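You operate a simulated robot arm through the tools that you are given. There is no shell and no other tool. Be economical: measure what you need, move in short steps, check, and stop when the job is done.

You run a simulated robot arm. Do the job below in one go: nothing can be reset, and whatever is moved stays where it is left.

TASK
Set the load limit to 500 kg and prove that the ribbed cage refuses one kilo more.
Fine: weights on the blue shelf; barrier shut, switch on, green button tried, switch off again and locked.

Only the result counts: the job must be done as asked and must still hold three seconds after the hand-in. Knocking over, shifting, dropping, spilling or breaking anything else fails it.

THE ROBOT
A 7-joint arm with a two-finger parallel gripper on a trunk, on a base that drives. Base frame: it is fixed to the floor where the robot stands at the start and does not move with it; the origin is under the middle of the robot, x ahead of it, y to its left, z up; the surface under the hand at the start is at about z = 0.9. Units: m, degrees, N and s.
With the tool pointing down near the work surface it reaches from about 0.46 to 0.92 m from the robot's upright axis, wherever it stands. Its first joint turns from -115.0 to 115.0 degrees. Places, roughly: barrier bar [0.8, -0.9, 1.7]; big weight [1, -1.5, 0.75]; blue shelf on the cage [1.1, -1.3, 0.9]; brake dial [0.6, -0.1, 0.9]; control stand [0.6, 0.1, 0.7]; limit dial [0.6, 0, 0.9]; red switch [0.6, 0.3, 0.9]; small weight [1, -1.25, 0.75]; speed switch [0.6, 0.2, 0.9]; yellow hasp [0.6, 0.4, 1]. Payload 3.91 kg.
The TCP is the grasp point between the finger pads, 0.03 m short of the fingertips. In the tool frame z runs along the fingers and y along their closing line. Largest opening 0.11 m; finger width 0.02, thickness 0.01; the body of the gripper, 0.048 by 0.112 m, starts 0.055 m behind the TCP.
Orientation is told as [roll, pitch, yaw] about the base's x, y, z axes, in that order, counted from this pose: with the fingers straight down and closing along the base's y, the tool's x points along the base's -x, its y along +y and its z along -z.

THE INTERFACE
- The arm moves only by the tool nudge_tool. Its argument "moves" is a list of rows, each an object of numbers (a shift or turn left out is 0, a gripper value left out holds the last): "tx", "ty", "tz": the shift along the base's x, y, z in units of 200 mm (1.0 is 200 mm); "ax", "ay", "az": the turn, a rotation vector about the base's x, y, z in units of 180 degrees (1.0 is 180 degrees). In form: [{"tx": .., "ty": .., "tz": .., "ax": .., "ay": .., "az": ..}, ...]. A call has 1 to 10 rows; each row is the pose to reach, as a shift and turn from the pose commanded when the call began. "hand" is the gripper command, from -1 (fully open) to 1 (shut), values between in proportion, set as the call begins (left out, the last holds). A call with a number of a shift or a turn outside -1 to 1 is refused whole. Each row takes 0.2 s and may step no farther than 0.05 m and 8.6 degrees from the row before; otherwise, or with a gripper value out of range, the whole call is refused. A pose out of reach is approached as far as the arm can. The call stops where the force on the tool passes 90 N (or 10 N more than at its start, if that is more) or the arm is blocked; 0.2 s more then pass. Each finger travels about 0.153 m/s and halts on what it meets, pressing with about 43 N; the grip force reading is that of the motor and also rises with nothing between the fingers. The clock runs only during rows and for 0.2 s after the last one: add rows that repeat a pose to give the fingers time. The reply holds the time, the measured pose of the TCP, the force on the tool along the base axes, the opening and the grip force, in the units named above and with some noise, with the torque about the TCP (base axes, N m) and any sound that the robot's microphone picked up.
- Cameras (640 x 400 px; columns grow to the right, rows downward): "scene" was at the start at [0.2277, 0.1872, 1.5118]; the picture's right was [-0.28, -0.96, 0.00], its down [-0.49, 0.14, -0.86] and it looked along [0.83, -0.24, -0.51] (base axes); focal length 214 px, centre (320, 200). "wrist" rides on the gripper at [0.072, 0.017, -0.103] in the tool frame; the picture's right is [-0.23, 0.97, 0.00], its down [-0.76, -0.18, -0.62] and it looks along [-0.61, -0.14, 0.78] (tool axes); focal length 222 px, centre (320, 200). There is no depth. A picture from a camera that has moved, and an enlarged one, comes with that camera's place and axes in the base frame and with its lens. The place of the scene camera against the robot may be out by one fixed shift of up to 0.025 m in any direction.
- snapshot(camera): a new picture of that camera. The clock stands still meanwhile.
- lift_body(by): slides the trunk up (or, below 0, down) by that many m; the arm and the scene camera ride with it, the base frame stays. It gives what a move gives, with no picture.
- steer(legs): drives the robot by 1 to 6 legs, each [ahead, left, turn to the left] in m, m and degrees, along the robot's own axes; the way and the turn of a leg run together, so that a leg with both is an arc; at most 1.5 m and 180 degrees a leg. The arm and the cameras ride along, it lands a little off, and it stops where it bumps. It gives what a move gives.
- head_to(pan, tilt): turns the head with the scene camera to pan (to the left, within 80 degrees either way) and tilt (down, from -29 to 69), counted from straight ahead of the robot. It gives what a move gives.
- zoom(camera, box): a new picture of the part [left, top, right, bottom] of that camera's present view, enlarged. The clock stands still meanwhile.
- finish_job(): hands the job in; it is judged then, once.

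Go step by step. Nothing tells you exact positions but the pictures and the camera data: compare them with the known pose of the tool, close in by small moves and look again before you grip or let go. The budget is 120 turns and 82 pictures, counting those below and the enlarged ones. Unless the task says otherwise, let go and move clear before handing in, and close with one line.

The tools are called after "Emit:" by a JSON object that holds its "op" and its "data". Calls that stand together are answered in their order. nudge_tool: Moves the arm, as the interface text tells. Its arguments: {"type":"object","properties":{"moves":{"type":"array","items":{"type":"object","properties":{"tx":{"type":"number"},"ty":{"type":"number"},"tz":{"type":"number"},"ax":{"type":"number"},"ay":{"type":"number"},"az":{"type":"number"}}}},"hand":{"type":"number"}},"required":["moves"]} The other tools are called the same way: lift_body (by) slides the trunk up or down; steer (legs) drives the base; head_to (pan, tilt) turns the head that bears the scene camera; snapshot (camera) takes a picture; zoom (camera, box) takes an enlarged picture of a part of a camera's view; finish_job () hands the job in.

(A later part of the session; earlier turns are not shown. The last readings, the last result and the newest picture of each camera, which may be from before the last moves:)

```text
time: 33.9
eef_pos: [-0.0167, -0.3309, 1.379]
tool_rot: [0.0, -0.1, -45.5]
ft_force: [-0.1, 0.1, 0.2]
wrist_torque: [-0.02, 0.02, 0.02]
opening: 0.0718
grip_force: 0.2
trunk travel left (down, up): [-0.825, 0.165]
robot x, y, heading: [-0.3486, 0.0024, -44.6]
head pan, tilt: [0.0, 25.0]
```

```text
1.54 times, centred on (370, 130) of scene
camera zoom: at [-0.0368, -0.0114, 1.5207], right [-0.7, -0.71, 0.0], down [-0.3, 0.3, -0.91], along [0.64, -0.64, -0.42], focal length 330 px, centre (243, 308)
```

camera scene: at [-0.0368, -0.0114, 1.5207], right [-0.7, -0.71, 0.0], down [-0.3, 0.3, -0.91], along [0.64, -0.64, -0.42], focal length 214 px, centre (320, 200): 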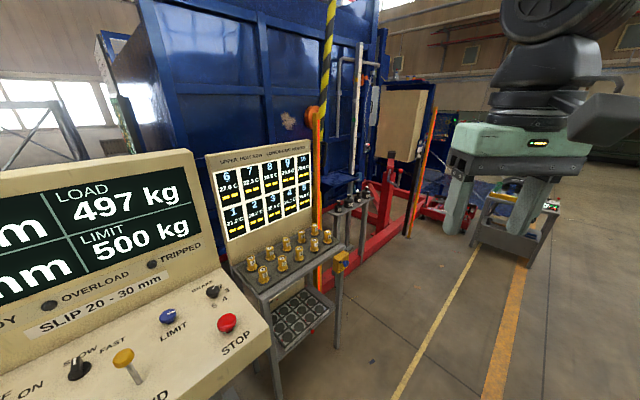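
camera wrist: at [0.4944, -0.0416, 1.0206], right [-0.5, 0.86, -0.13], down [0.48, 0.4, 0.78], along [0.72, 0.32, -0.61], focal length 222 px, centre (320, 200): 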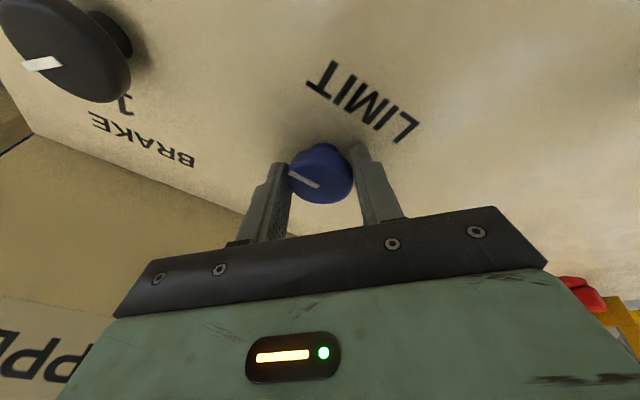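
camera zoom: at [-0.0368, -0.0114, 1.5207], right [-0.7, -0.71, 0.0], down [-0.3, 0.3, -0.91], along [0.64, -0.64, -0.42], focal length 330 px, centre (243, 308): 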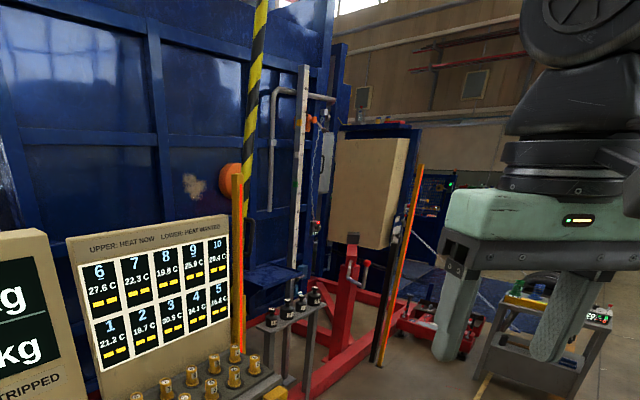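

The weights appear to be on a small stand in front of the blue shelf. I'll square up, move right, and look from the front.

Emit:
{"op": "steer", "data": {"legs": [[0, 0, 45], [0, -1.3, 0]]}}

Emit:
{"op": "head_to", "data": {"pan": -15, "tilt": 15}}

Emit:
{"op": "snapshot", "data": {"camera": "scene"}}

```text
time: 42.4
eef_pos: [0.1354, -1.2904, 1.3785]
tool_rot: [0.1, -0.1, 0.1]
ft_force: [-0.2, 0.9, -0.4]
wrist_torque: [-0.04, -0.01, 0.01]
opening: 0.0714
grip_force: 0.0
trunk travel left (down, up): [-0.825, 0.165]
robot x, y, heading: [-0.329, -1.294, 0.8]
head pan, tilt: [0.0, 25.0]
```

```text
time: 43.2
eef_pos: [0.1361, -1.2913, 1.3784]
tool_rot: [0.1, -0.1, 0.1]
ft_force: [0.5, -0.5, 0.3]
wrist_torque: [-0.04, -0.01, 0.01]
opening: 0.0717
grip_force: 0.0
trunk travel left (down, up): [-0.825, 0.165]
robot x, y, heading: [-0.3326, -1.2972, 1.0]
head pan, tilt: [-15.0, 15.0]
```

```text
44 pictures are left
camera scene: at [-0.1021, -1.1034, 1.5368], right [-0.24, -0.97, 0.0], down [-0.25, 0.06, -0.97], along [0.94, -0.23, -0.26], focal length 214 px, centre (320, 200)
```

scene: 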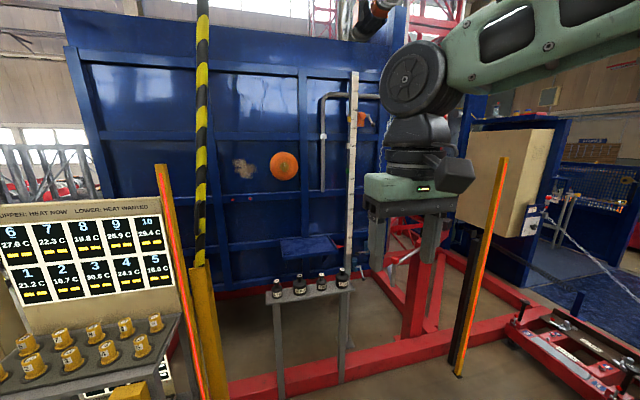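

The blue shelf is behind a small stand with four black weights, and the barrier bar stands upright on the left post. I'll zoom on the weights and on the barrier.

Emit:
{"op": "zoom", "data": {"camera": "scene", "box": [240, 220, 400, 320]}}

Emit:
{"op": "zoom", "data": {"camera": "scene", "box": [120, 160, 280, 400]}}

```text
4.00 times, centred on (320, 270) of scene
camera zoom: at [-0.1021, -1.1034, 1.5368], right [-0.24, -0.97, 0.0], down [-0.25, 0.06, -0.97], along [0.94, -0.23, -0.26], focal length 858 px, centre (320, -80)
```

zoom: 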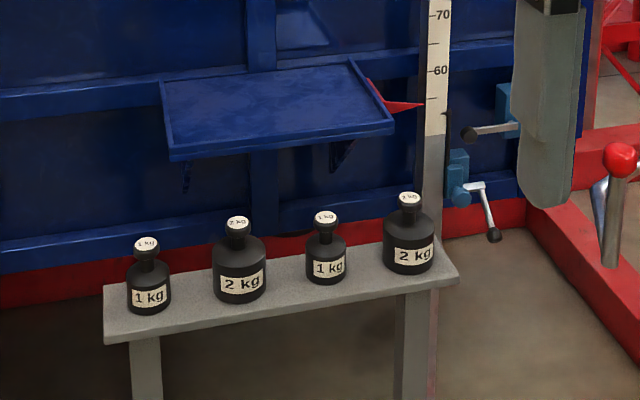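

```text
1.67 times, centred on (200, 280) of scene
camera zoom: at [-0.1021, -1.1034, 1.5368], right [-0.24, -0.97, 0.0], down [-0.25, 0.06, -0.97], along [0.94, -0.23, -0.26], focal length 358 px, centre (520, 67)
```

zoom: 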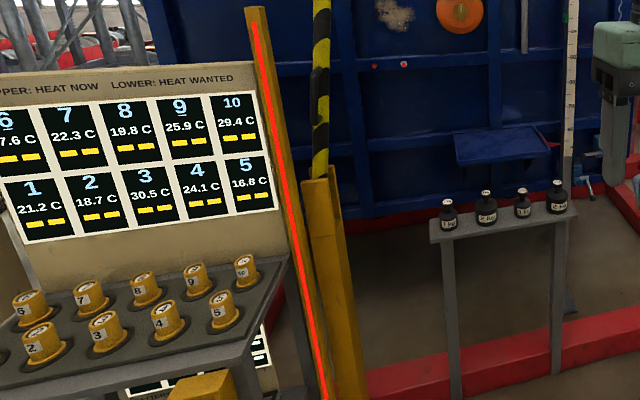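

There are four weights from left to right: 1, 2, 1, 2 kg. The load is 497, so I need +4 kg, meaning both 2 kg weights go on the shelf. I'll drive up to them.

Emit:
{"op": "steer", "data": {"legs": [[0.66, 0, -0.9]]}}

Emit:
{"op": "head_to", "data": {"pan": -15, "tilt": 38}}

Emit:
{"op": "snapshot", "data": {"camera": "scene"}}

Emit:
{"op": "snapshot", "data": {"camera": "wrist"}}

```text
time: 46.9
eef_pos: [0.803, -1.2943, 1.3788]
tool_rot: [0.1, -0.1, -1.1]
ft_force: [0.8, 0.7, 0.2]
wrist_torque: [0.0, -0.02, -0.04]
opening: 0.0715
grip_force: 0.1
trunk travel left (down, up): [-0.825, 0.165]
robot x, y, heading: [0.3383, -1.2915, 0.0]
head pan, tilt: [-15.0, 15.0]
```

```text
time: 47.8
eef_pos: [0.8027, -1.2944, 1.3792]
tool_rot: [0.0, -0.1, -1.1]
ft_force: [0.2, -0.4, -0.8]
wrist_torque: [-0.01, 0.02, -0.01]
opening: 0.0716
grip_force: 0.0
trunk travel left (down, up): [-0.825, 0.165]
robot x, y, heading: [0.3359, -1.2904, -0.2]
head pan, tilt: [-15.0, 38.0]
```

```text
41 pictures are left
camera scene: at [0.5618, -1.1012, 1.5004], right [-0.26, -0.97, 0.0], down [-0.59, 0.16, -0.79], along [0.76, -0.21, -0.62], focal length 214 px, centre (320, 200)
```

scene: 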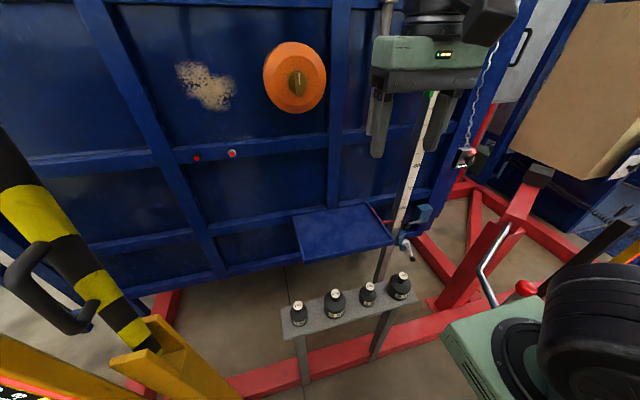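

```text
40 pictures are left
camera wrist: at [0.732, -1.2767, 1.482], right [0.24, 0.97, 0.0], down [0.76, -0.19, 0.62], along [0.61, -0.15, -0.78], focal length 222 px, centre (320, 200)
```

wrist: 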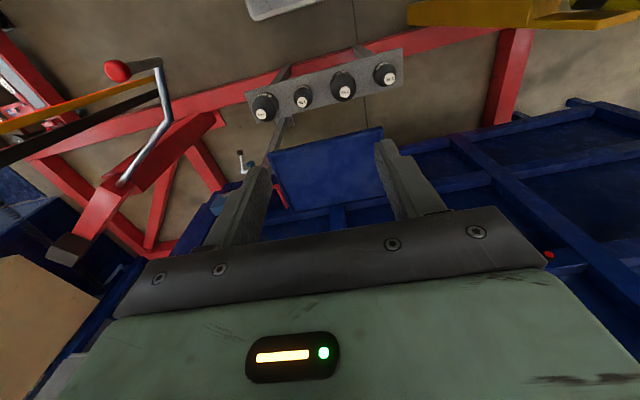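

Both cameras agree on the weight tops: left 2 kg at [0.882, -1.247, 0.865], right 2 kg at [0.879, -1.471, 0.87]. The shelf spans x 0.985–1.2 and y −1.165 to −1.48 at z≈0.9. I'll go above the left 2 kg weight.

Emit:
{"op": "nudge_tool", "data": {"moves": [{"tx": 0.2, "ty": 0.12, "tz": 0}, {"tx": 0.395, "ty": 0.235, "tz": 0}, {"tx": 0.395, "ty": 0.235, "tz": -0.25}, {"tx": 0.395, "ty": 0.235, "tz": -0.5}, {"tx": 0.395, "ty": 0.235, "tz": -0.75}, {"tx": 0.395, "ty": 0.235, "tz": -1.0}]}}

Emit:
{"op": "nudge_tool", "data": {"moves": [{"tz": -0.25}, {"tz": -0.5}, {"tz": -0.75}, {"tz": -1.0}]}}

Emit:
{"op": "snapshot", "data": {"camera": "wrist"}}

```text
time: 49.2
eef_pos: [0.882, -1.2471, 1.1804]
tool_rot: [0.0, -0.1, -0.9]
ft_force: [-0.8, -0.1, -0.4]
wrist_torque: [0.04, -0.03, 0.0]
opening: 0.0715
grip_force: 0.0
trunk travel left (down, up): [-0.825, 0.165]
robot x, y, heading: [0.3348, -1.2921, -0.1]
head pan, tilt: [-15.0, 38.0]
```

```text
time: 50.2
eef_pos: [0.883, -1.2474, 0.979]
tool_rot: [0.1, -0.1, -1.0]
ft_force: [0.6, -1.4, 0.5]
wrist_torque: [0.0, -0.01, 0.01]
opening: 0.0715
grip_force: 0.1
trunk travel left (down, up): [-0.825, 0.165]
robot x, y, heading: [0.338, -1.2919, -0.3]
head pan, tilt: [-15.0, 38.0]
```

```text
39 pictures are left
camera wrist: at [0.8111, -1.23, 1.0818], right [0.24, 0.97, 0.0], down [0.76, -0.19, 0.62], along [0.61, -0.15, -0.78], focal length 222 px, centre (320, 200)
```

wrist: 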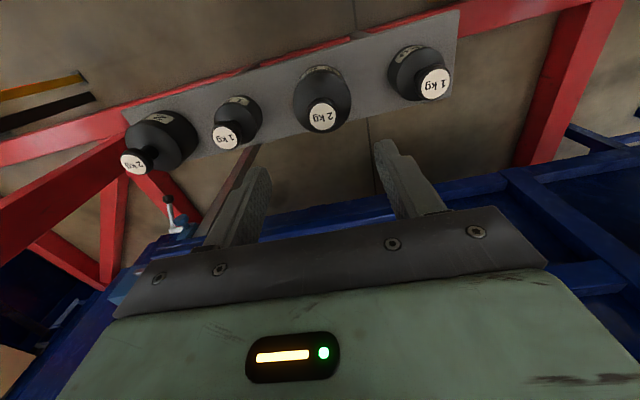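

The head of the left 2 kg weight is centred under the hand. Lowering onto it and gripping.

Emit:
{"op": "nudge_tool", "data": {"moves": [{"tx": -0.01, "ty": 0.015, "tz": -0.2}, {"tx": -0.01, "ty": 0.015, "tz": -0.4}, {"tx": -0.01, "ty": 0.015, "tz": -0.55}, {"tx": -0.01, "ty": 0.015, "tz": -0.64}]}}

Emit:
{"op": "snapshot", "data": {"camera": "wrist"}}

```text
time: 51.2
eef_pos: [0.8805, -1.2453, 0.8485]
tool_rot: [0.0, -0.2, -1.0]
ft_force: [-0.4, -0.3, -0.3]
wrist_torque: [-0.01, -0.01, 0.0]
opening: 0.0718
grip_force: 0.1
trunk travel left (down, up): [-0.825, 0.165]
robot x, y, heading: [0.338, -1.2873, -0.1]
head pan, tilt: [-15.0, 38.0]
```

```text
38 pictures are left
camera wrist: at [0.8097, -1.2275, 0.952], right [0.24, 0.97, 0.0], down [0.76, -0.19, 0.62], along [0.61, -0.15, -0.78], focal length 222 px, centre (320, 200)
```

wrist: 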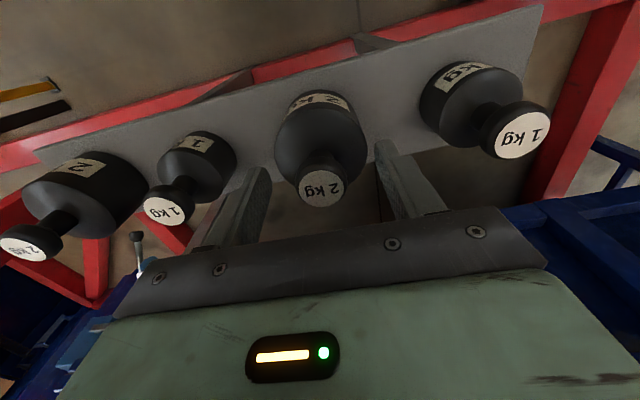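

The head top is at TCP height. I'll lower another 9 mm, then grip.

Emit:
{"op": "nudge_tool", "data": {"moves": [{"tz": -0.045}, {"tz": -0.045}]}}

Emit:
{"op": "nudge_tool", "data": {"moves": [{}, {}, {}], "hand": 1}}

Emit:
{"op": "snapshot", "data": {"camera": "wrist"}}

```text
time: 51.8
eef_pos: [0.8812, -1.2466, 0.8387]
tool_rot: [0.1, -0.2, -0.9]
ft_force: [-0.6, 0.0, 0.1]
wrist_torque: [-0.01, -0.01, 0.01]
opening: 0.0712
grip_force: 0.0
trunk travel left (down, up): [-0.825, 0.165]
robot x, y, heading: [0.338, -1.2888, -0.2]
head pan, tilt: [-15.0, 38.0]
```

```text
time: 52.6
eef_pos: [0.8808, -1.2465, 0.8396]
tool_rot: [0.0, -0.1, -1.0]
ft_force: [-0.2, -4.4, 0.3]
wrist_torque: [-0.16, -0.08, -0.08]
opening: 0.0335
grip_force: 43.0
trunk travel left (down, up): [-0.825, 0.165]
robot x, y, heading: [0.337, -1.2894, -0.1]
head pan, tilt: [-15.0, 38.0]
```

```text
37 pictures are left
camera wrist: at [0.8095, -1.228, 0.9434], right [0.24, 0.97, 0.0], down [0.76, -0.19, 0.62], along [0.61, -0.15, -0.78], focal length 222 px, centre (320, 200)
```

wrist: 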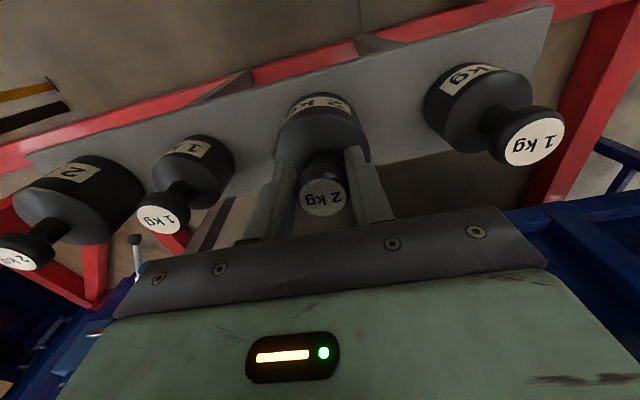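

Gripped firmly at 0.034. Lifting straight up and checking that the weight comes along.

Emit:
{"op": "nudge_tool", "data": {"moves": [{"tz": 0.1}, {"tz": 0.3}, {"tz": 0.5}, {"tz": 0.75}, {"tz": 1.0}]}}

Emit:
{"op": "nudge_tool", "data": {"moves": [{"tz": 0.2}, {"tx": 0.2, "tz": 0.2}, {"tx": 0.4, "tz": 0.2}, {"tx": 0.6, "tz": 0.2}, {"tx": 0.8, "tz": 0.2}, {"tx": 1.0, "tz": 0.2}, {"tx": 1.0, "tz": 0.2}]}}

Emit:
{"op": "snapshot", "data": {"camera": "scene"}}

Emit:
{"op": "snapshot", "data": {"camera": "wrist"}}

```text
time: 53.8
eef_pos: [0.8792, -1.2439, 1.0401]
tool_rot: [0.1, 0.2, -1.0]
ft_force: [-0.2, 0.0, -20.6]
wrist_torque: [-0.02, 0.17, -0.02]
opening: 0.0332
grip_force: 42.5
trunk travel left (down, up): [-0.825, 0.165]
robot x, y, heading: [0.3373, -1.2912, -0.0]
head pan, tilt: [-15.0, 38.0]
```

```text
time: 55.4
eef_pos: [1.08, -1.2452, 1.0812]
tool_rot: [0.0, 0.1, -1.0]
ft_force: [-0.4, 0.2, -19.7]
wrist_torque: [-0.02, 0.09, 0.04]
opening: 0.0331
grip_force: 42.5
trunk travel left (down, up): [-0.825, 0.165]
robot x, y, heading: [0.3365, -1.2905, 0.0]
head pan, tilt: [-15.0, 38.0]
```

```text
36 pictures are left
camera scene: at [0.5629, -1.1012, 1.5001], right [-0.26, -0.97, 0.0], down [-0.59, 0.16, -0.79], along [0.76, -0.21, -0.62], focal length 214 px, centre (320, 200)
```

scene: 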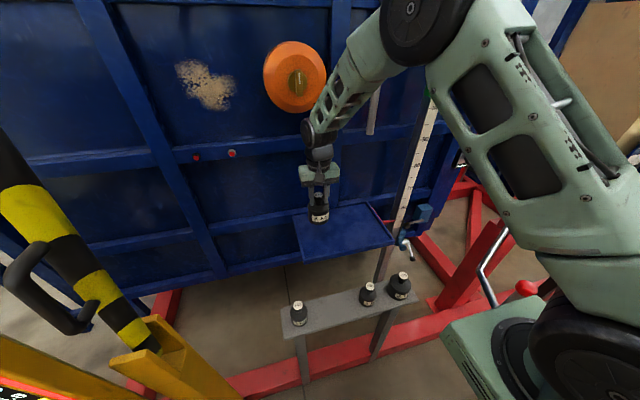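

```text
35 pictures are left
camera wrist: at [1.0094, -1.2268, 1.1849], right [0.24, 0.97, 0.0], down [0.76, -0.19, 0.62], along [0.6, -0.15, -0.78], focal length 222 px, centre (320, 200)
```

wrist: 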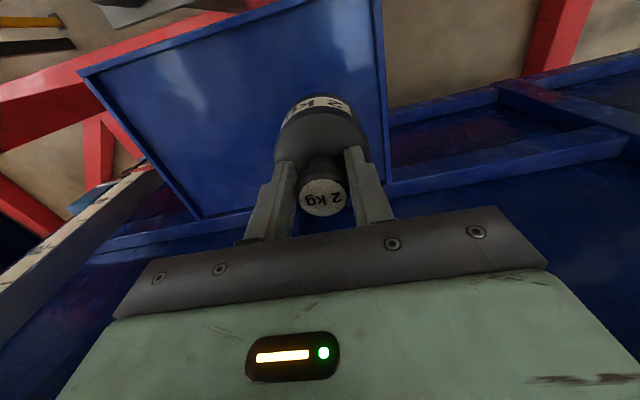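

The weight hangs over the shelf. I'll shift 15 mm right for edge clearance and lower carefully.

Emit:
{"op": "nudge_tool", "data": {"moves": [{"ty": -0.08}, {"ty": -0.08, "tz": -0.15}, {"ty": -0.08, "tz": -0.25}, {"ty": -0.08, "tz": -0.28}, {"ty": -0.08, "tz": -0.31}, {"ty": -0.08, "tz": -0.31}]}}

Emit:
{"op": "zoom", "data": {"camera": "scene", "box": [270, 150, 410, 270]}}

```text
time: 56.8
eef_pos: [1.0795, -1.2603, 1.0201]
tool_rot: [0.0, 0.0, -1.1]
ft_force: [-0.2, -0.8, -19.4]
wrist_torque: [0.03, 0.11, 0.0]
opening: 0.0333
grip_force: 42.7
trunk travel left (down, up): [-0.825, 0.165]
robot x, y, heading: [0.3371, -1.2909, -0.2]
head pan, tilt: [-15.0, 38.0]
```

```text
3.33 times, centred on (340, 210) of scene
camera zoom: at [0.5628, -1.1012, 1.5001], right [-0.26, -0.97, 0.0], down [-0.59, 0.16, -0.79], along [0.76, -0.21, -0.62], focal length 715 px, centre (253, 167)
```

zoom: 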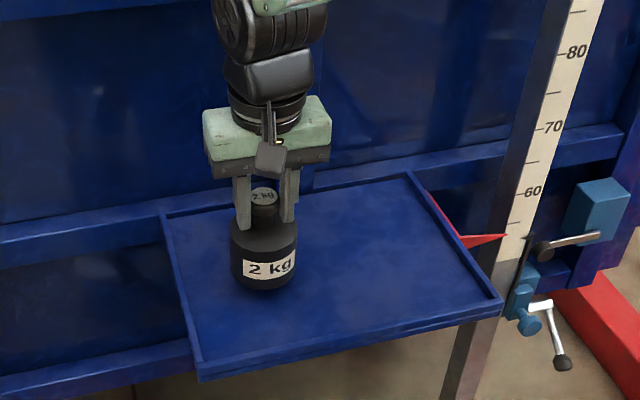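

Not yet touching. Lowering in small steps until the force shows contact.

Emit:
{"op": "nudge_tool", "data": {"moves": [{"tz": -0.03}, {"tz": -0.05}, {"tz": -0.07}, {"tz": -0.07}]}}

```text
time: 57.8
eef_pos: [1.0805, -1.2605, 1.005]
tool_rot: [0.1, 0.0, -1.0]
ft_force: [0.8, -0.3, -20.1]
wrist_torque: [0.01, 0.13, 0.01]
opening: 0.0331
grip_force: 43.3
trunk travel left (down, up): [-0.825, 0.165]
robot x, y, heading: [0.3381, -1.2895, 0.1]
head pan, tilt: [-15.0, 38.0]
```

Emit:
{"op": "nudge_tool", "data": {"moves": [{"tz": -0.02}, {"tz": -0.035}, {"tz": -0.05}, {"tz": -0.05}]}}

Emit:
{"op": "zoom", "data": {"camera": "scene", "box": [270, 150, 410, 270]}}

```text
time: 58.8
eef_pos: [1.0814, -1.2604, 0.9957]
tool_rot: [0.1, -0.2, -1.0]
ft_force: [-1.0, 0.2, -9.3]
wrist_torque: [-0.2, 0.48, -0.06]
opening: 0.033
grip_force: 43.0
trunk travel left (down, up): [-0.825, 0.165]
robot x, y, heading: [0.3364, -1.2887, -0.2]
head pan, tilt: [-15.0, 38.0]
```

```text
3.33 times, centred on (340, 210) of scene
camera zoom: at [0.5622, -1.1012, 1.5004], right [-0.26, -0.97, 0.0], down [-0.59, 0.16, -0.79], along [0.76, -0.21, -0.62], focal length 715 px, centre (253, 167)
```

zoom: 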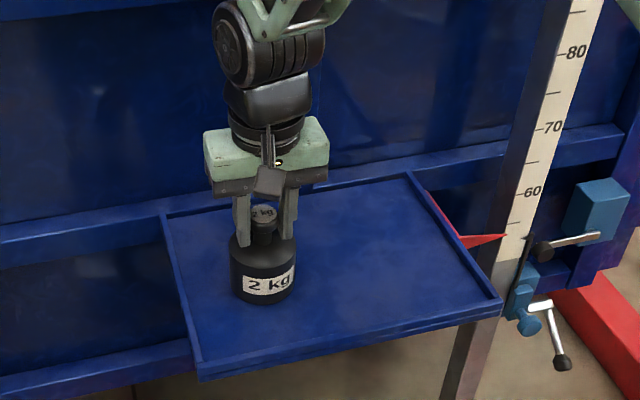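

The weight touches the shelf at TCP z≈0.995 (half its weight is off the hand). Settling 1.5 mm lower, releasing and lifting.

Emit:
{"op": "nudge_tool", "data": {"moves": [{"tz": -0.008}, {"tz": -0.008}]}}

Emit:
{"op": "nudge_tool", "data": {"moves": [{}, {}, {"tz": 0.1}, {"tz": 0.3}, {"tz": 0.5}, {"tz": 0.75}, {"tz": 1.0}], "hand": -0.3}}

Emit:
{"op": "zoom", "data": {"camera": "scene", "box": [250, 150, 430, 340]}}

```text
time: 59.4
eef_pos: [1.0808, -1.2598, 0.9974]
tool_rot: [0.1, -0.2, -1.0]
ft_force: [-1.6, 0.4, 12.0]
wrist_torque: [0.0, 1.12, -0.03]
opening: 0.0332
grip_force: 42.3
trunk travel left (down, up): [-0.825, 0.165]
robot x, y, heading: [0.334, -1.2874, -0.1]
head pan, tilt: [-15.0, 38.0]
```

```text
time: 61.0
eef_pos: [1.0809, -1.2603, 1.1939]
tool_rot: [0.1, 0.0, -1.0]
ft_force: [0.1, -0.3, -0.2]
wrist_torque: [-0.03, -0.01, 0.01]
opening: 0.0716
grip_force: 0.1
trunk travel left (down, up): [-0.825, 0.165]
robot x, y, heading: [0.3376, -1.2926, 0.1]
head pan, tilt: [-15.0, 38.0]
```

```text
2.11 times, centred on (340, 245) of scene
camera zoom: at [0.5623, -1.1011, 1.5002], right [-0.26, -0.97, 0.0], down [-0.59, 0.16, -0.79], along [0.76, -0.21, -0.62], focal length 452 px, centre (278, 105)
```

zoom: 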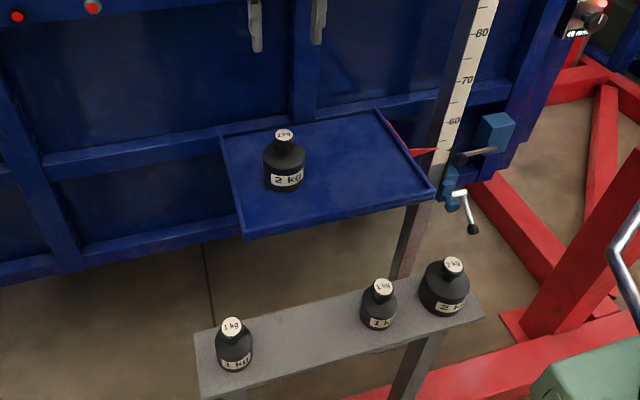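

The first 2 kg weight stands on the shelf. Now to the right 2 kg weight at [0.880, -1.471].

Emit:
{"op": "nudge_tool", "data": {"moves": [{"tx": -0.2, "ty": -0.11}, {"tx": -0.4, "ty": -0.22}, {"tx": -0.6, "ty": -0.33}, {"tx": -0.8, "ty": -0.44}, {"tx": -1.0, "ty": -0.55}]}}

Emit:
{"op": "nudge_tool", "data": {"moves": [{"ty": -0.2}, {"ty": -0.4}, {"ty": -0.505, "tz": -0.2}, {"ty": -0.505, "tz": -0.4}, {"ty": -0.505, "tz": -0.6}, {"ty": -0.505, "tz": -0.8}, {"ty": -0.505, "tz": -1.0}]}}

Emit:
{"op": "snapshot", "data": {"camera": "wrist"}}

```text
time: 62.2
eef_pos: [0.8804, -1.3709, 1.1928]
tool_rot: [0.1, -0.1, -1.0]
ft_force: [1.1, 0.5, -1.2]
wrist_torque: [-0.05, 0.03, 0.0]
opening: 0.0714
grip_force: 0.0
trunk travel left (down, up): [-0.825, 0.165]
robot x, y, heading: [0.3376, -1.2911, -0.2]
head pan, tilt: [-15.0, 38.0]
```

```text
time: 63.8
eef_pos: [0.8778, -1.4721, 0.9938]
tool_rot: [-0.1, -0.1, -0.9]
ft_force: [-1.0, 0.0, 0.2]
wrist_torque: [-0.03, -0.07, -0.02]
opening: 0.0718
grip_force: 0.1
trunk travel left (down, up): [-0.825, 0.165]
robot x, y, heading: [0.3337, -1.2933, 0.1]
head pan, tilt: [-15.0, 38.0]
```

```text
31 pictures are left
camera wrist: at [0.8075, -1.4542, 1.0961], right [0.24, 0.97, 0.0], down [0.76, -0.19, 0.62], along [0.61, -0.15, -0.78], focal length 222 px, centre (320, 200)
```

wrist: 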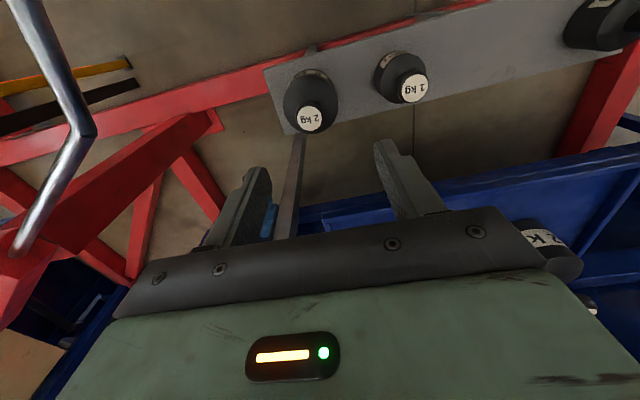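

The head is at about [0.884, -1.481]. Correcting and lowering.

Emit:
{"op": "nudge_tool", "data": {"moves": [{"tx": 0.025, "ty": -0.045, "tz": -0.2}, {"tx": 0.025, "ty": -0.045, "tz": -0.4}, {"tx": 0.025, "ty": -0.045, "tz": -0.6}, {"tx": 0.025, "ty": -0.045, "tz": -0.77}]}}

Emit:
{"op": "snapshot", "data": {"camera": "wrist"}}

```text
time: 64.8
eef_pos: [0.8835, -1.4816, 0.8412]
tool_rot: [0.1, 0.0, -1.1]
ft_force: [0.0, 0.5, 0.4]
wrist_torque: [0.02, -0.01, -0.01]
opening: 0.0714
grip_force: 0.0
trunk travel left (down, up): [-0.825, 0.165]
robot x, y, heading: [0.3416, -1.2888, -0.1]
head pan, tilt: [-15.0, 38.0]
```

```text
30 pictures are left
camera wrist: at [0.8121, -1.4634, 0.9442], right [0.24, 0.97, 0.0], down [0.76, -0.19, 0.62], along [0.61, -0.15, -0.78], focal length 222 px, centre (320, 200)
```

wrist: 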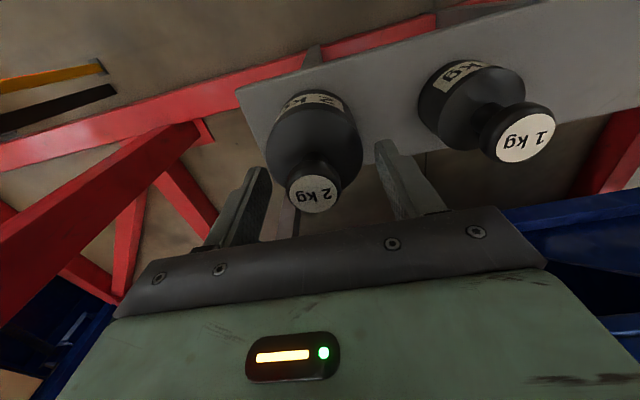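

Centred. Gripping and lifting.

Emit:
{"op": "nudge_tool", "data": {"moves": [{"ty": -0.012}, {"ty": -0.012}, {"ty": -0.012}, {"ty": -0.012}], "hand": 1}}

Emit:
{"op": "nudge_tool", "data": {"moves": [{"tz": 0.1}, {"tz": 0.3}, {"tz": 0.5}, {"tz": 0.75}, {"tz": 1.0}]}}

Emit:
{"op": "nudge_tool", "data": {"moves": [{"tz": 0.2}, {"tx": 0.2, "ty": 0.1, "tz": 0.2}, {"tx": 0.4, "ty": 0.2, "tz": 0.2}, {"tx": 0.6, "ty": 0.3, "tz": 0.2}, {"tx": 0.8, "ty": 0.42, "tz": 0.2}, {"tx": 1.0, "ty": 0.42, "tz": 0.2}, {"tx": 1.0, "ty": 0.42, "tz": 0}]}}

Emit:
{"op": "snapshot", "data": {"camera": "wrist"}}

```text
time: 65.8
eef_pos: [0.884, -1.4843, 0.8411]
tool_rot: [0.0, -0.1, -1.1]
ft_force: [0.3, -7.6, 2.3]
wrist_torque: [-0.05, -0.15, -0.07]
opening: 0.0334
grip_force: 42.5
trunk travel left (down, up): [-0.825, 0.165]
robot x, y, heading: [0.336, -1.291, -0.0]
head pan, tilt: [-15.0, 38.0]
```

```text
time: 67.0
eef_pos: [0.8868, -1.4813, 1.038]
tool_rot: [0.1, 0.1, -1.0]
ft_force: [-0.1, 0.2, -20.6]
wrist_torque: [0.04, 0.1, -0.03]
opening: 0.0332
grip_force: 42.9
trunk travel left (down, up): [-0.825, 0.165]
robot x, y, heading: [0.3391, -1.2887, -0.3]
head pan, tilt: [-15.0, 38.0]
```

```text
time: 68.6
eef_pos: [1.0844, -1.3998, 1.0408]
tool_rot: [0.1, 0.0, -1.1]
ft_force: [0.3, 0.3, -18.3]
wrist_torque: [-0.02, 0.05, 0.0]
opening: 0.033
grip_force: 43.3
trunk travel left (down, up): [-0.825, 0.165]
robot x, y, heading: [0.3372, -1.2897, -0.1]
head pan, tilt: [-15.0, 38.0]
```

```text
29 pictures are left
camera wrist: at [1.0134, -1.3813, 1.1444], right [0.24, 0.97, 0.0], down [0.76, -0.19, 0.62], along [0.6, -0.15, -0.78], focal length 222 px, centre (320, 200)
```

wrist: 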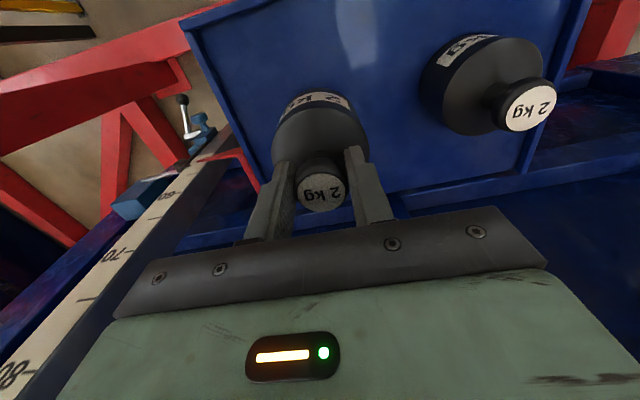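

Both weights fit well. Lowering to the same contact height.

Emit:
{"op": "nudge_tool", "data": {"moves": [{"tz": -0.1}, {"tz": -0.15}, {"tz": -0.18}, {"tz": -0.2}, {"tz": -0.215}, {"tz": -0.225}, {"tz": -0.225}]}}

```text
time: 70.2
eef_pos: [1.085, -1.4007, 0.997]
tool_rot: [0.0, -0.1, -1.1]
ft_force: [-4.7, -1.7, -0.4]
wrist_torque: [0.6, 0.32, 0.08]
opening: 0.0333
grip_force: 43.0
trunk travel left (down, up): [-0.825, 0.165]
robot x, y, heading: [0.3366, -1.2895, 0.1]
head pan, tilt: [-15.0, 38.0]
```

The weight now rests on the shelf. Releasing and rising.

Emit:
{"op": "nudge_tool", "data": {"moves": [{}, {}, {"tz": 0.1}, {"tz": 0.3}, {"tz": 0.5}, {"tz": 0.75}, {"tz": 1.0}], "hand": -0.3}}

Emit:
{"op": "nudge_tool", "data": {"moves": [{"tz": 0.25}, {"tz": 0.5}, {"tx": -0.25, "tz": 0.7}, {"tx": -0.45, "tz": 0.85}, {"tx": -0.65, "tz": 0.95}, {"tx": -0.85, "tz": 0.95}, {"tx": -1.0, "tz": 0.95}]}}

Emit:
{"op": "snapshot", "data": {"camera": "scene"}}

```text
time: 71.8
eef_pos: [1.0832, -1.3967, 1.197]
tool_rot: [0.0, 0.1, -1.0]
ft_force: [0.5, -0.4, 0.6]
wrist_torque: [0.01, 0.04, 0.02]
opening: 0.0718
grip_force: 0.0
trunk travel left (down, up): [-0.825, 0.165]
robot x, y, heading: [0.3319, -1.2932, -0.3]
head pan, tilt: [-15.0, 38.0]
```

```text
refused: row 3 steps farther than a row can; nothing moved
```

```text
28 pictures are left
camera scene: at [0.5623, -1.1013, 1.5002], right [-0.26, -0.97, 0.0], down [-0.59, 0.16, -0.79], along [0.76, -0.21, -0.62], focal length 214 px, centre (320, 200)
```

scene: 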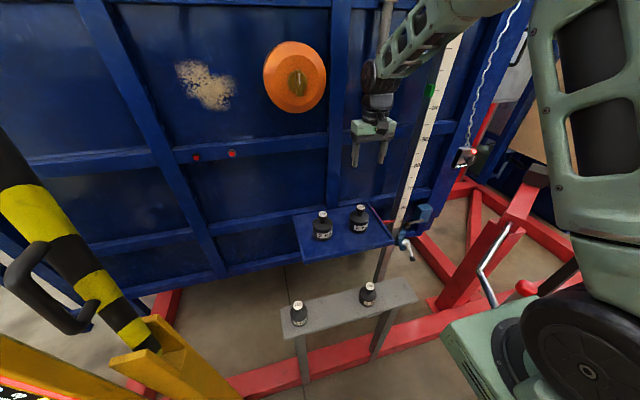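

Both 2 kg weights are on the shelf. I'll retract the arm, then back up a little to study the barrier.

Emit:
{"op": "nudge_tool", "data": {"moves": [{"tz": 0.25}, {"tz": 0.45}, {"tx": -0.2, "tz": 0.55}, {"tx": -0.4, "tz": 0.65}, {"tx": -0.6, "tz": 0.75}, {"tx": -0.8, "tz": 0.85}, {"tx": -1.0, "tz": 0.9}]}}

Emit:
{"op": "nudge_tool", "data": {"moves": [{"tx": -0.2}, {"tx": -0.4}]}}

Emit:
{"op": "steer", "data": {"legs": [[-0.45, 0, 0]]}}

Emit:
{"op": "head_to", "data": {"pan": 20, "tilt": 10}}

Emit:
{"op": "snapshot", "data": {"camera": "scene"}}

```text
time: 73.4
eef_pos: [0.8852, -1.3995, 1.3776]
tool_rot: [0.1, -0.1, -1.0]
ft_force: [0.0, 0.1, -1.0]
wrist_torque: [0.03, 0.05, -0.03]
opening: 0.0715
grip_force: 0.1
trunk travel left (down, up): [-0.825, 0.165]
robot x, y, heading: [0.3345, -1.2908, -0.2]
head pan, tilt: [-15.0, 38.0]
```

```text
time: 74.0
eef_pos: [0.8165, -1.4007, 1.3764]
tool_rot: [0.2, 0.1, -1.0]
ft_force: [1.3, 0.1, -0.4]
wrist_torque: [-0.04, 0.06, -0.01]
opening: 0.0716
grip_force: 0.1
out of reach, approached as far as the arm can: row 2
trunk travel left (down, up): [-0.825, 0.165]
robot x, y, heading: [0.3386, -1.2906, -0.3]
head pan, tilt: [-15.0, 38.0]
```

```text
time: 76.7
eef_pos: [0.3716, -1.3986, 1.3755]
tool_rot: [0.1, -0.1, -0.9]
ft_force: [0.1, -0.5, 0.0]
wrist_torque: [-0.01, 0.01, 0.01]
opening: 0.0716
grip_force: 0.1
trunk travel left (down, up): [-0.825, 0.165]
robot x, y, heading: [-0.1079, -1.2892, -0.3]
head pan, tilt: [-15.0, 38.0]
```

```text
time: 77.7
eef_pos: [0.3721, -1.3996, 1.3778]
tool_rot: [0.1, -0.1, -0.9]
ft_force: [0.5, 0.1, -0.3]
wrist_torque: [-0.01, 0.0, -0.01]
opening: 0.0715
grip_force: 0.0
trunk travel left (down, up): [-0.825, 0.165]
robot x, y, heading: [-0.1057, -1.2883, -0.2]
head pan, tilt: [20.0, 10.0]
```

```text
27 pictures are left
camera scene: at [0.1217, -1.0463, 1.545], right [0.34, -0.94, 0.0], down [-0.16, -0.06, -0.98], along [0.93, 0.33, -0.17], focal length 214 px, centre (320, 200)
```

scene: 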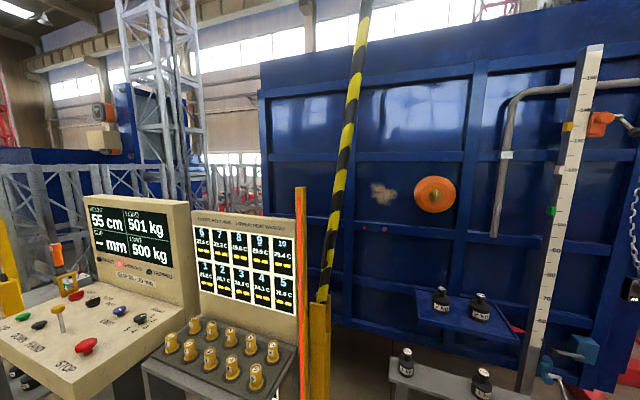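

The display now shows 501 kg against the 500 kg limit, with the overload lamp on. I'll zoom on the barrier bar, its handle and hinge, and also look for its catch on the right.

Emit:
{"op": "zoom", "data": {"camera": "scene", "box": [270, 180, 390, 400]}}

Emit:
{"op": "head_to", "data": {"pan": -30, "tilt": 25}}

Emit:
{"op": "snapshot", "data": {"camera": "scene"}}

```text
1.82 times, centred on (330, 290) of scene
camera zoom: at [0.1217, -1.0463, 1.545], right [0.34, -0.94, 0.0], down [-0.16, -0.06, -0.98], along [0.93, 0.33, -0.17], focal length 390 px, centre (302, 36)
```

zoom: 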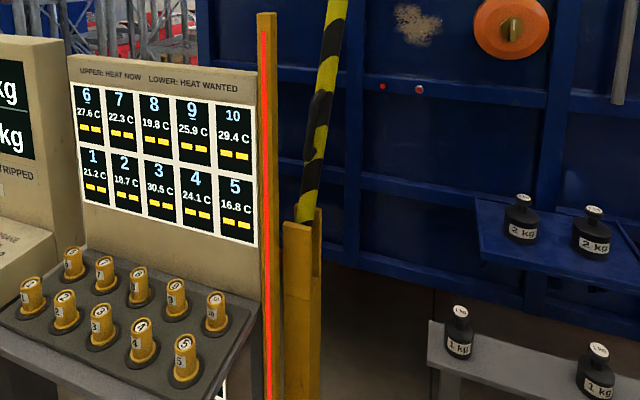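

```text
time: 78.8
eef_pos: [0.3723, -1.3997, 1.3767]
tool_rot: [0.0, -0.1, -0.8]
ft_force: [0.0, 0.3, -0.4]
wrist_torque: [0.0, 0.01, 0.01]
opening: 0.0713
grip_force: 0.0
trunk travel left (down, up): [-0.825, 0.165]
robot x, y, heading: [-0.1038, -1.2923, -0.1]
head pan, tilt: [-30.0, 25.0]
```

```text
25 pictures are left
camera scene: at [0.114, -1.124, 1.5207], right [-0.5, -0.87, 0.0], down [-0.37, 0.21, -0.91], along [0.78, -0.45, -0.42], focal length 214 px, centre (320, 200)
```

scene: 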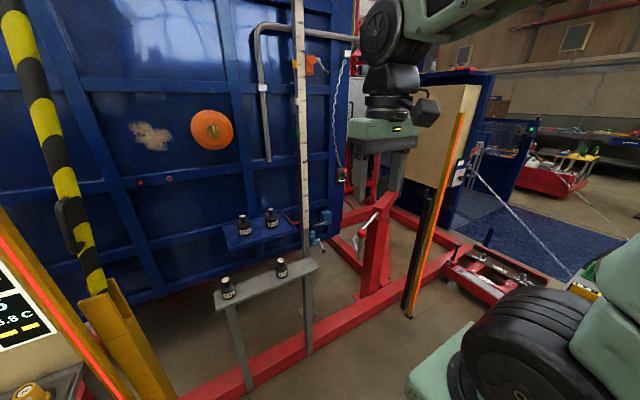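

The bar leans slightly right and hinges low at about [0.82, -0.78, 1.0], with a D-handle at z≈1.27 facing me. I plan to point the hand forward, straddle the bar above the handle and swing it down. First I drive closer and turn the tool horizontal.

Emit:
{"op": "steer", "data": {"legs": [[0.22, 0.12, 0]]}}

Emit:
{"op": "nudge_tool", "data": {"moves": [{"tx": 0.05, "ay": -0.045}, {"tx": 0.1, "ay": -0.09}, {"tx": 0.15, "ay": -0.135}, {"tx": 0.2, "ay": -0.18}, {"tx": 0.25, "ay": -0.225}, {"tx": 0.3, "ay": -0.27}], "hand": -1}}

Emit:
{"op": "nudge_tool", "data": {"moves": [{"tx": 0.05, "ay": -0.045}, {"tx": 0.1, "ay": -0.09}, {"tx": 0.1, "ay": -0.135}, {"tx": 0.1, "ay": -0.18}, {"tx": 0.1, "ay": -0.23}]}}

Emit:
{"op": "head_to", "data": {"pan": 25, "tilt": 15}}

Emit:
{"op": "snapshot", "data": {"camera": "scene"}}

Emit:
{"op": "snapshot", "data": {"camera": "wrist"}}

```text
time: 80.7
eef_pos: [0.5919, -1.2783, 1.3761]
tool_rot: [0.1, -0.1, -0.9]
ft_force: [0.1, 0.7, -0.1]
wrist_torque: [-0.01, -0.02, 0.0]
opening: 0.0713
grip_force: 0.3
trunk travel left (down, up): [-0.825, 0.165]
robot x, y, heading: [0.1134, -1.1699, -0.1]
head pan, tilt: [-30.0, 25.0]
```

```text
time: 82.1
eef_pos: [0.6967, -1.2666, 1.3134]
tool_rot: [0.9, -42.9, -1.2]
ft_force: [0.2, 0.0, -0.3]
wrist_torque: [-0.01, -0.03, 0.02]
opening: 0.1099
grip_force: 0.1
out of reach, approached as far as the arm can: row 1, 2, 3, 4, 5, 6
trunk travel left (down, up): [-0.825, 0.165]
robot x, y, heading: [0.1123, -1.1736, 0.0]
head pan, tilt: [-30.0, 25.0]
```

```text
refused: row 5 steps farther than a row can; nothing moved
```

```text
time: 83.3
eef_pos: [0.6969, -1.2683, 1.3134]
tool_rot: [0.9, -43.0, -1.1]
ft_force: [0.2, -0.3, -0.6]
wrist_torque: [0.02, -0.03, 0.02]
opening: 0.1097
grip_force: 0.0
trunk travel left (down, up): [-0.825, 0.165]
robot x, y, heading: [0.1117, -1.1695, 0.0]
head pan, tilt: [25.0, 15.0]
```

```text
24 pictures are left
camera scene: at [0.3385, -0.9192, 1.5369], right [0.42, -0.91, 0.0], down [-0.23, -0.11, -0.97], along [0.88, 0.41, -0.26], focal length 214 px, centre (320, 200)
```

scene: 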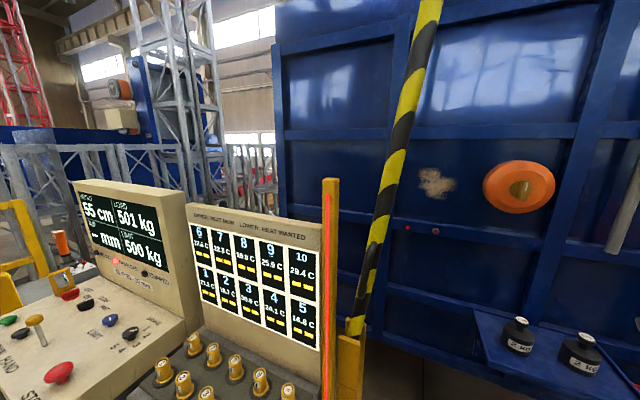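

```text
23 pictures are left
camera wrist: at [0.574, -1.2497, 1.3398], right [0.18, 0.97, 0.17], down [0.13, -0.19, 0.97], along [0.98, -0.15, -0.16], focal length 222 px, centre (320, 200)
```

wrist: 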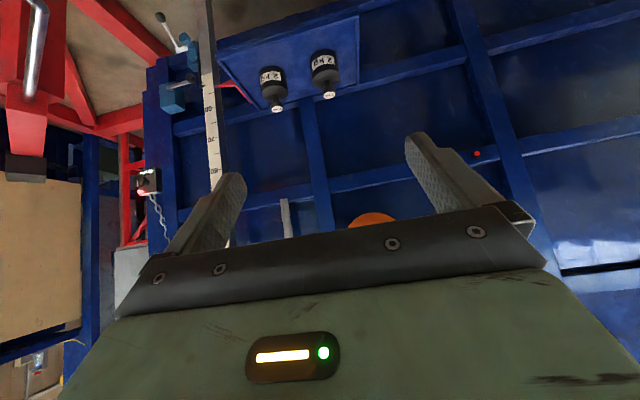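

The bar's handle is reachable at a lower height, so I'll use it: tube near [0.785, -0.82, 1.265], parallel to the bar. I'll finish turning the tool horizontal first.

Emit:
{"op": "nudge_tool", "data": {"moves": [{"tz": -0.05, "ay": -0.044}, {"tz": -0.1, "ay": -0.088}, {"tz": -0.15, "ay": -0.132}, {"tz": -0.2, "ay": -0.176}, {"tz": -0.24, "ay": -0.22}, {"tz": -0.24, "ay": -0.261}], "hand": -0.2}}

Emit:
{"op": "nudge_tool", "data": {"moves": [{"tx": -0.1, "ty": 0.2}, {"tx": -0.2, "ty": 0.4}, {"tx": -0.3, "ty": 0.6}, {"tx": -0.35, "ty": 0.8}, {"tx": -0.35, "ty": 1.0}]}}

Emit:
{"op": "nudge_tool", "data": {"moves": [{"ty": 0.24}, {"ty": 0.48}, {"ty": 0.72}, {"ty": 0.96}, {"ty": 0.96}]}}

Emit:
{"op": "snapshot", "data": {"camera": "wrist"}}

Emit:
{"op": "snapshot", "data": {"camera": "scene"}}

```text
time: 84.7
eef_pos: [0.8128, -1.2387, 1.2874]
tool_rot: [81.9, -89.2, -82.1]
ft_force: [-0.6, -0.2, 0.1]
wrist_torque: [-0.01, 0.05, -0.02]
opening: 0.0661
grip_force: 0.0
out of reach, approached as far as the arm can: row 1, 2, 3, 4, 5, 6
trunk travel left (down, up): [-0.825, 0.165]
robot x, y, heading: [0.1144, -1.1697, -0.0]
head pan, tilt: [25.0, 15.0]
```

```text
time: 85.9
eef_pos: [0.7425, -1.0409, 1.2848]
tool_rot: [79.8, -89.0, -79.9]
ft_force: [0.1, -0.1, 0.2]
wrist_torque: [0.01, -0.03, 0.01]
opening: 0.066
grip_force: 0.0
out of reach, approached as far as the arm can: row 1, 2
trunk travel left (down, up): [-0.825, 0.165]
robot x, y, heading: [0.115, -1.1702, -0.1]
head pan, tilt: [25.0, 15.0]
```

```text
time: 87.1
eef_pos: [0.7426, -0.8599, 1.2874]
tool_rot: [101.6, -89.2, -102.8]
ft_force: [-32.4, -77.5, 8.3]
wrist_torque: [0.79, -0.38, -0.51]
opening: 0.0272
grip_force: 0.0
trunk travel left (down, up): [-0.825, 0.165]
robot x, y, heading: [0.1108, -1.1727, -0.1]
head pan, tilt: [25.0, 15.0]
```

```text
22 pictures are left
camera wrist: at [0.6416, -0.8393, 1.2149], right [0.02, 0.97, 0.24], down [-0.63, -0.18, 0.76], along [0.78, -0.17, 0.61], focal length 222 px, centre (320, 200)
```

wrist: 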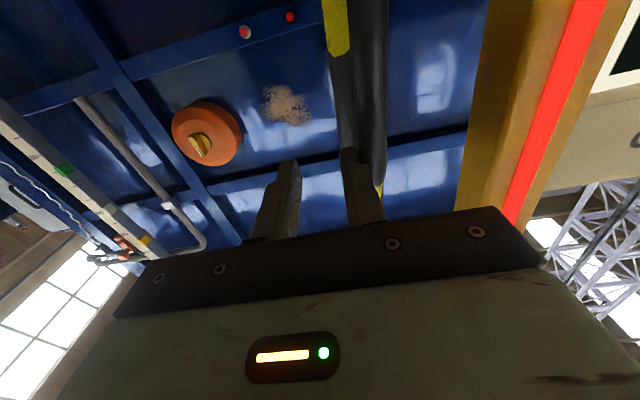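

```text
21 pictures are left
camera scene: at [0.3357, -0.9261, 1.5384], right [0.42, -0.91, 0.0], down [-0.23, -0.1, -0.97], along [0.88, 0.41, -0.26], focal length 214 px, centre (320, 200)
```

scene: 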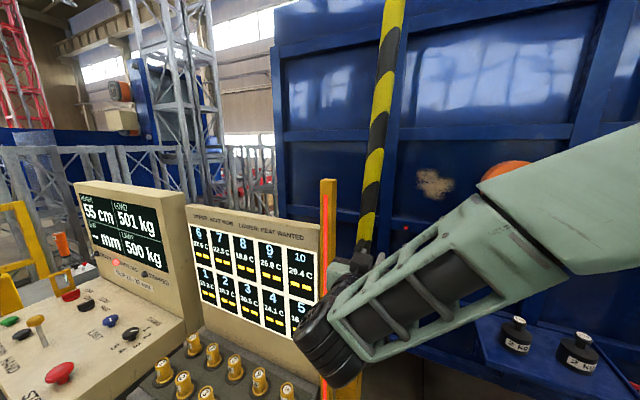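

The left finger touched the handle's right side, so the tube is at y≈−0.82 and reaches out to x≈0.75. I'll back off right, then back, open wider and look.

Emit:
{"op": "nudge_tool", "data": {"moves": [{"ty": -0.2}, {"ty": -0.25}, {"tx": -0.2, "ty": -0.25}, {"tx": -0.4, "ty": -0.25}, {"tx": -0.6, "ty": -0.25}], "hand": -0.6}}

Emit:
{"op": "snapshot", "data": {"camera": "wrist"}}

```text
time: 88.3
eef_pos: [0.6253, -0.8974, 1.2845]
tool_rot: [79.6, -89.2, -79.4]
ft_force: [-0.1, 0.3, 0.9]
wrist_torque: [0.02, -0.02, 0.0]
opening: 0.0881
grip_force: 0.0
trunk travel left (down, up): [-0.825, 0.165]
robot x, y, heading: [0.1076, -1.1725, 0.3]
head pan, tilt: [25.0, 15.0]
```

```text
20 pictures are left
camera wrist: at [0.5218, -0.8802, 1.2127], right [0.0, 0.97, 0.24], down [-0.62, -0.19, 0.76], along [0.78, -0.15, 0.6], focal length 222 px, centre (320, 200)
```

wrist: 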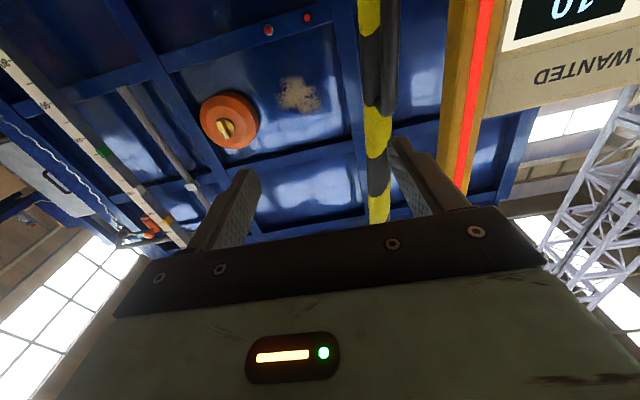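

The handle tube sits at y≈−0.829 (upper end z≈1.30) and the light post is close on its left (right edge y≈−0.78). I'll set the opening to about 0.06, aim at y=−0.838, z=1.235, and move forward around the tube.

Emit:
{"op": "nudge_tool", "data": {"moves": [{"ty": 0.15, "tz": -0.12}, {"ty": 0.29, "tz": -0.25}, {"tx": 0.2, "ty": 0.29, "tz": -0.25}, {"tx": 0.4, "ty": 0.29, "tz": -0.25}, {"tx": 0.4, "ty": 0.29, "tz": -0.25}], "hand": -0.08}}

Emit:
{"op": "snapshot", "data": {"camera": "wrist"}}

```text
time: 89.5
eef_pos: [0.704, -0.8428, 1.2351]
tool_rot: [80.0, -89.1, -80.0]
ft_force: [-0.5, -0.1, -0.4]
wrist_torque: [-0.01, 0.03, 0.0]
opening: 0.0594
grip_force: 0.1
trunk travel left (down, up): [-0.825, 0.165]
robot x, y, heading: [0.1138, -1.1677, 0.1]
head pan, tilt: [25.0, 15.0]
```

```text
19 pictures are left
camera wrist: at [0.6017, -0.824, 1.1629], right [0.0, 0.97, 0.24], down [-0.62, -0.19, 0.76], along [0.78, -0.15, 0.6], focal length 222 px, centre (320, 200)
```

wrist: 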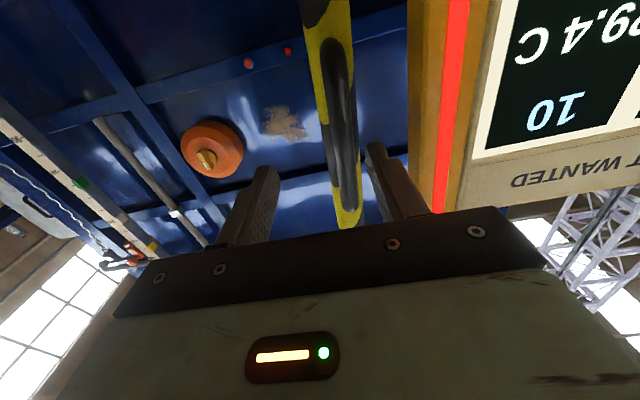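

The tube lies between the fingers, about 4 cm ahead of the TCP. Moving in 4.5 cm and closing on it.

Emit:
{"op": "nudge_tool", "data": {"moves": [{"tx": 0.12, "ty": 0.03}, {"tx": 0.23, "ty": 0.03}, {"tx": 0.23, "ty": 0.03}]}}

Emit:
{"op": "nudge_tool", "data": {"moves": [{}, {}, {}], "hand": 0.5}}

Emit:
{"op": "snapshot", "data": {"camera": "wrist"}}

```text
time: 90.3
eef_pos: [0.7505, -0.8349, 1.2354]
tool_rot: [79.7, -89.0, -79.8]
ft_force: [-0.5, -1.0, 0.2]
wrist_torque: [0.02, 0.02, -0.05]
opening: 0.0594
grip_force: 0.1
trunk travel left (down, up): [-0.825, 0.165]
robot x, y, heading: [0.114, -1.1697, -0.1]
head pan, tilt: [25.0, 15.0]
```

```text
time: 91.1
eef_pos: [0.75, -0.8336, 1.2359]
tool_rot: [80.1, -89.2, -79.8]
ft_force: [1.5, 4.0, -1.0]
wrist_torque: [0.0, -0.01, 0.05]
opening: 0.0293
grip_force: 2.0
trunk travel left (down, up): [-0.825, 0.165]
robot x, y, heading: [0.1137, -1.174, 0.0]
head pan, tilt: [25.0, 15.0]
```

```text
18 pictures are left
camera wrist: at [0.6476, -0.8158, 1.1638], right [0.0, 0.97, 0.24], down [-0.62, -0.19, 0.76], along [0.78, -0.15, 0.6], focal length 222 px, centre (320, 200)
```

wrist: 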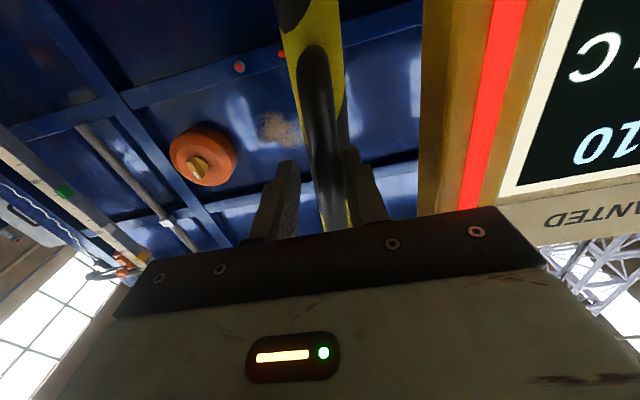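

The fingers are snug on the handle (0.029 m). Now I start swinging the bar down along the arc about the hinge, 24° first, rolling the hand with it.

Emit:
{"op": "nudge_tool", "data": {"moves": [{"ty": -0.1625, "tz": -0.0315, "ax": 0.0444}, {"ty": -0.319, "tz": -0.0855, "ax": 0.0889}, {"ty": -0.4655, "tz": -0.1605, "ax": 0.1333}]}}

Emit:
{"op": "snapshot", "data": {"camera": "scene"}}

```text
time: 91.9
eef_pos: [0.7493, -0.9276, 1.2038]
tool_rot: [89.5, -65.2, -89.7]
ft_force: [-0.1, 0.3, 0.5]
wrist_torque: [0.03, -0.01, -0.01]
opening: 0.0274
grip_force: 0.0
trunk travel left (down, up): [-0.825, 0.165]
robot x, y, heading: [0.1148, -1.1714, 0.0]
head pan, tilt: [25.0, 15.0]
```

```text
17 pictures are left
camera scene: at [0.3384, -0.9189, 1.5368], right [0.42, -0.91, 0.0], down [-0.23, -0.11, -0.97], along [0.88, 0.41, -0.26], focal length 214 px, centre (320, 200)
```

scene: 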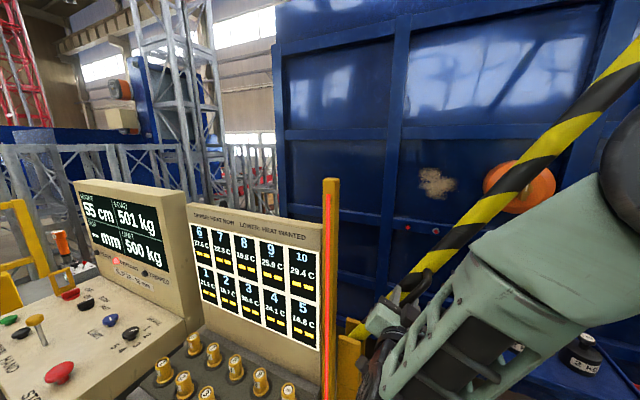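

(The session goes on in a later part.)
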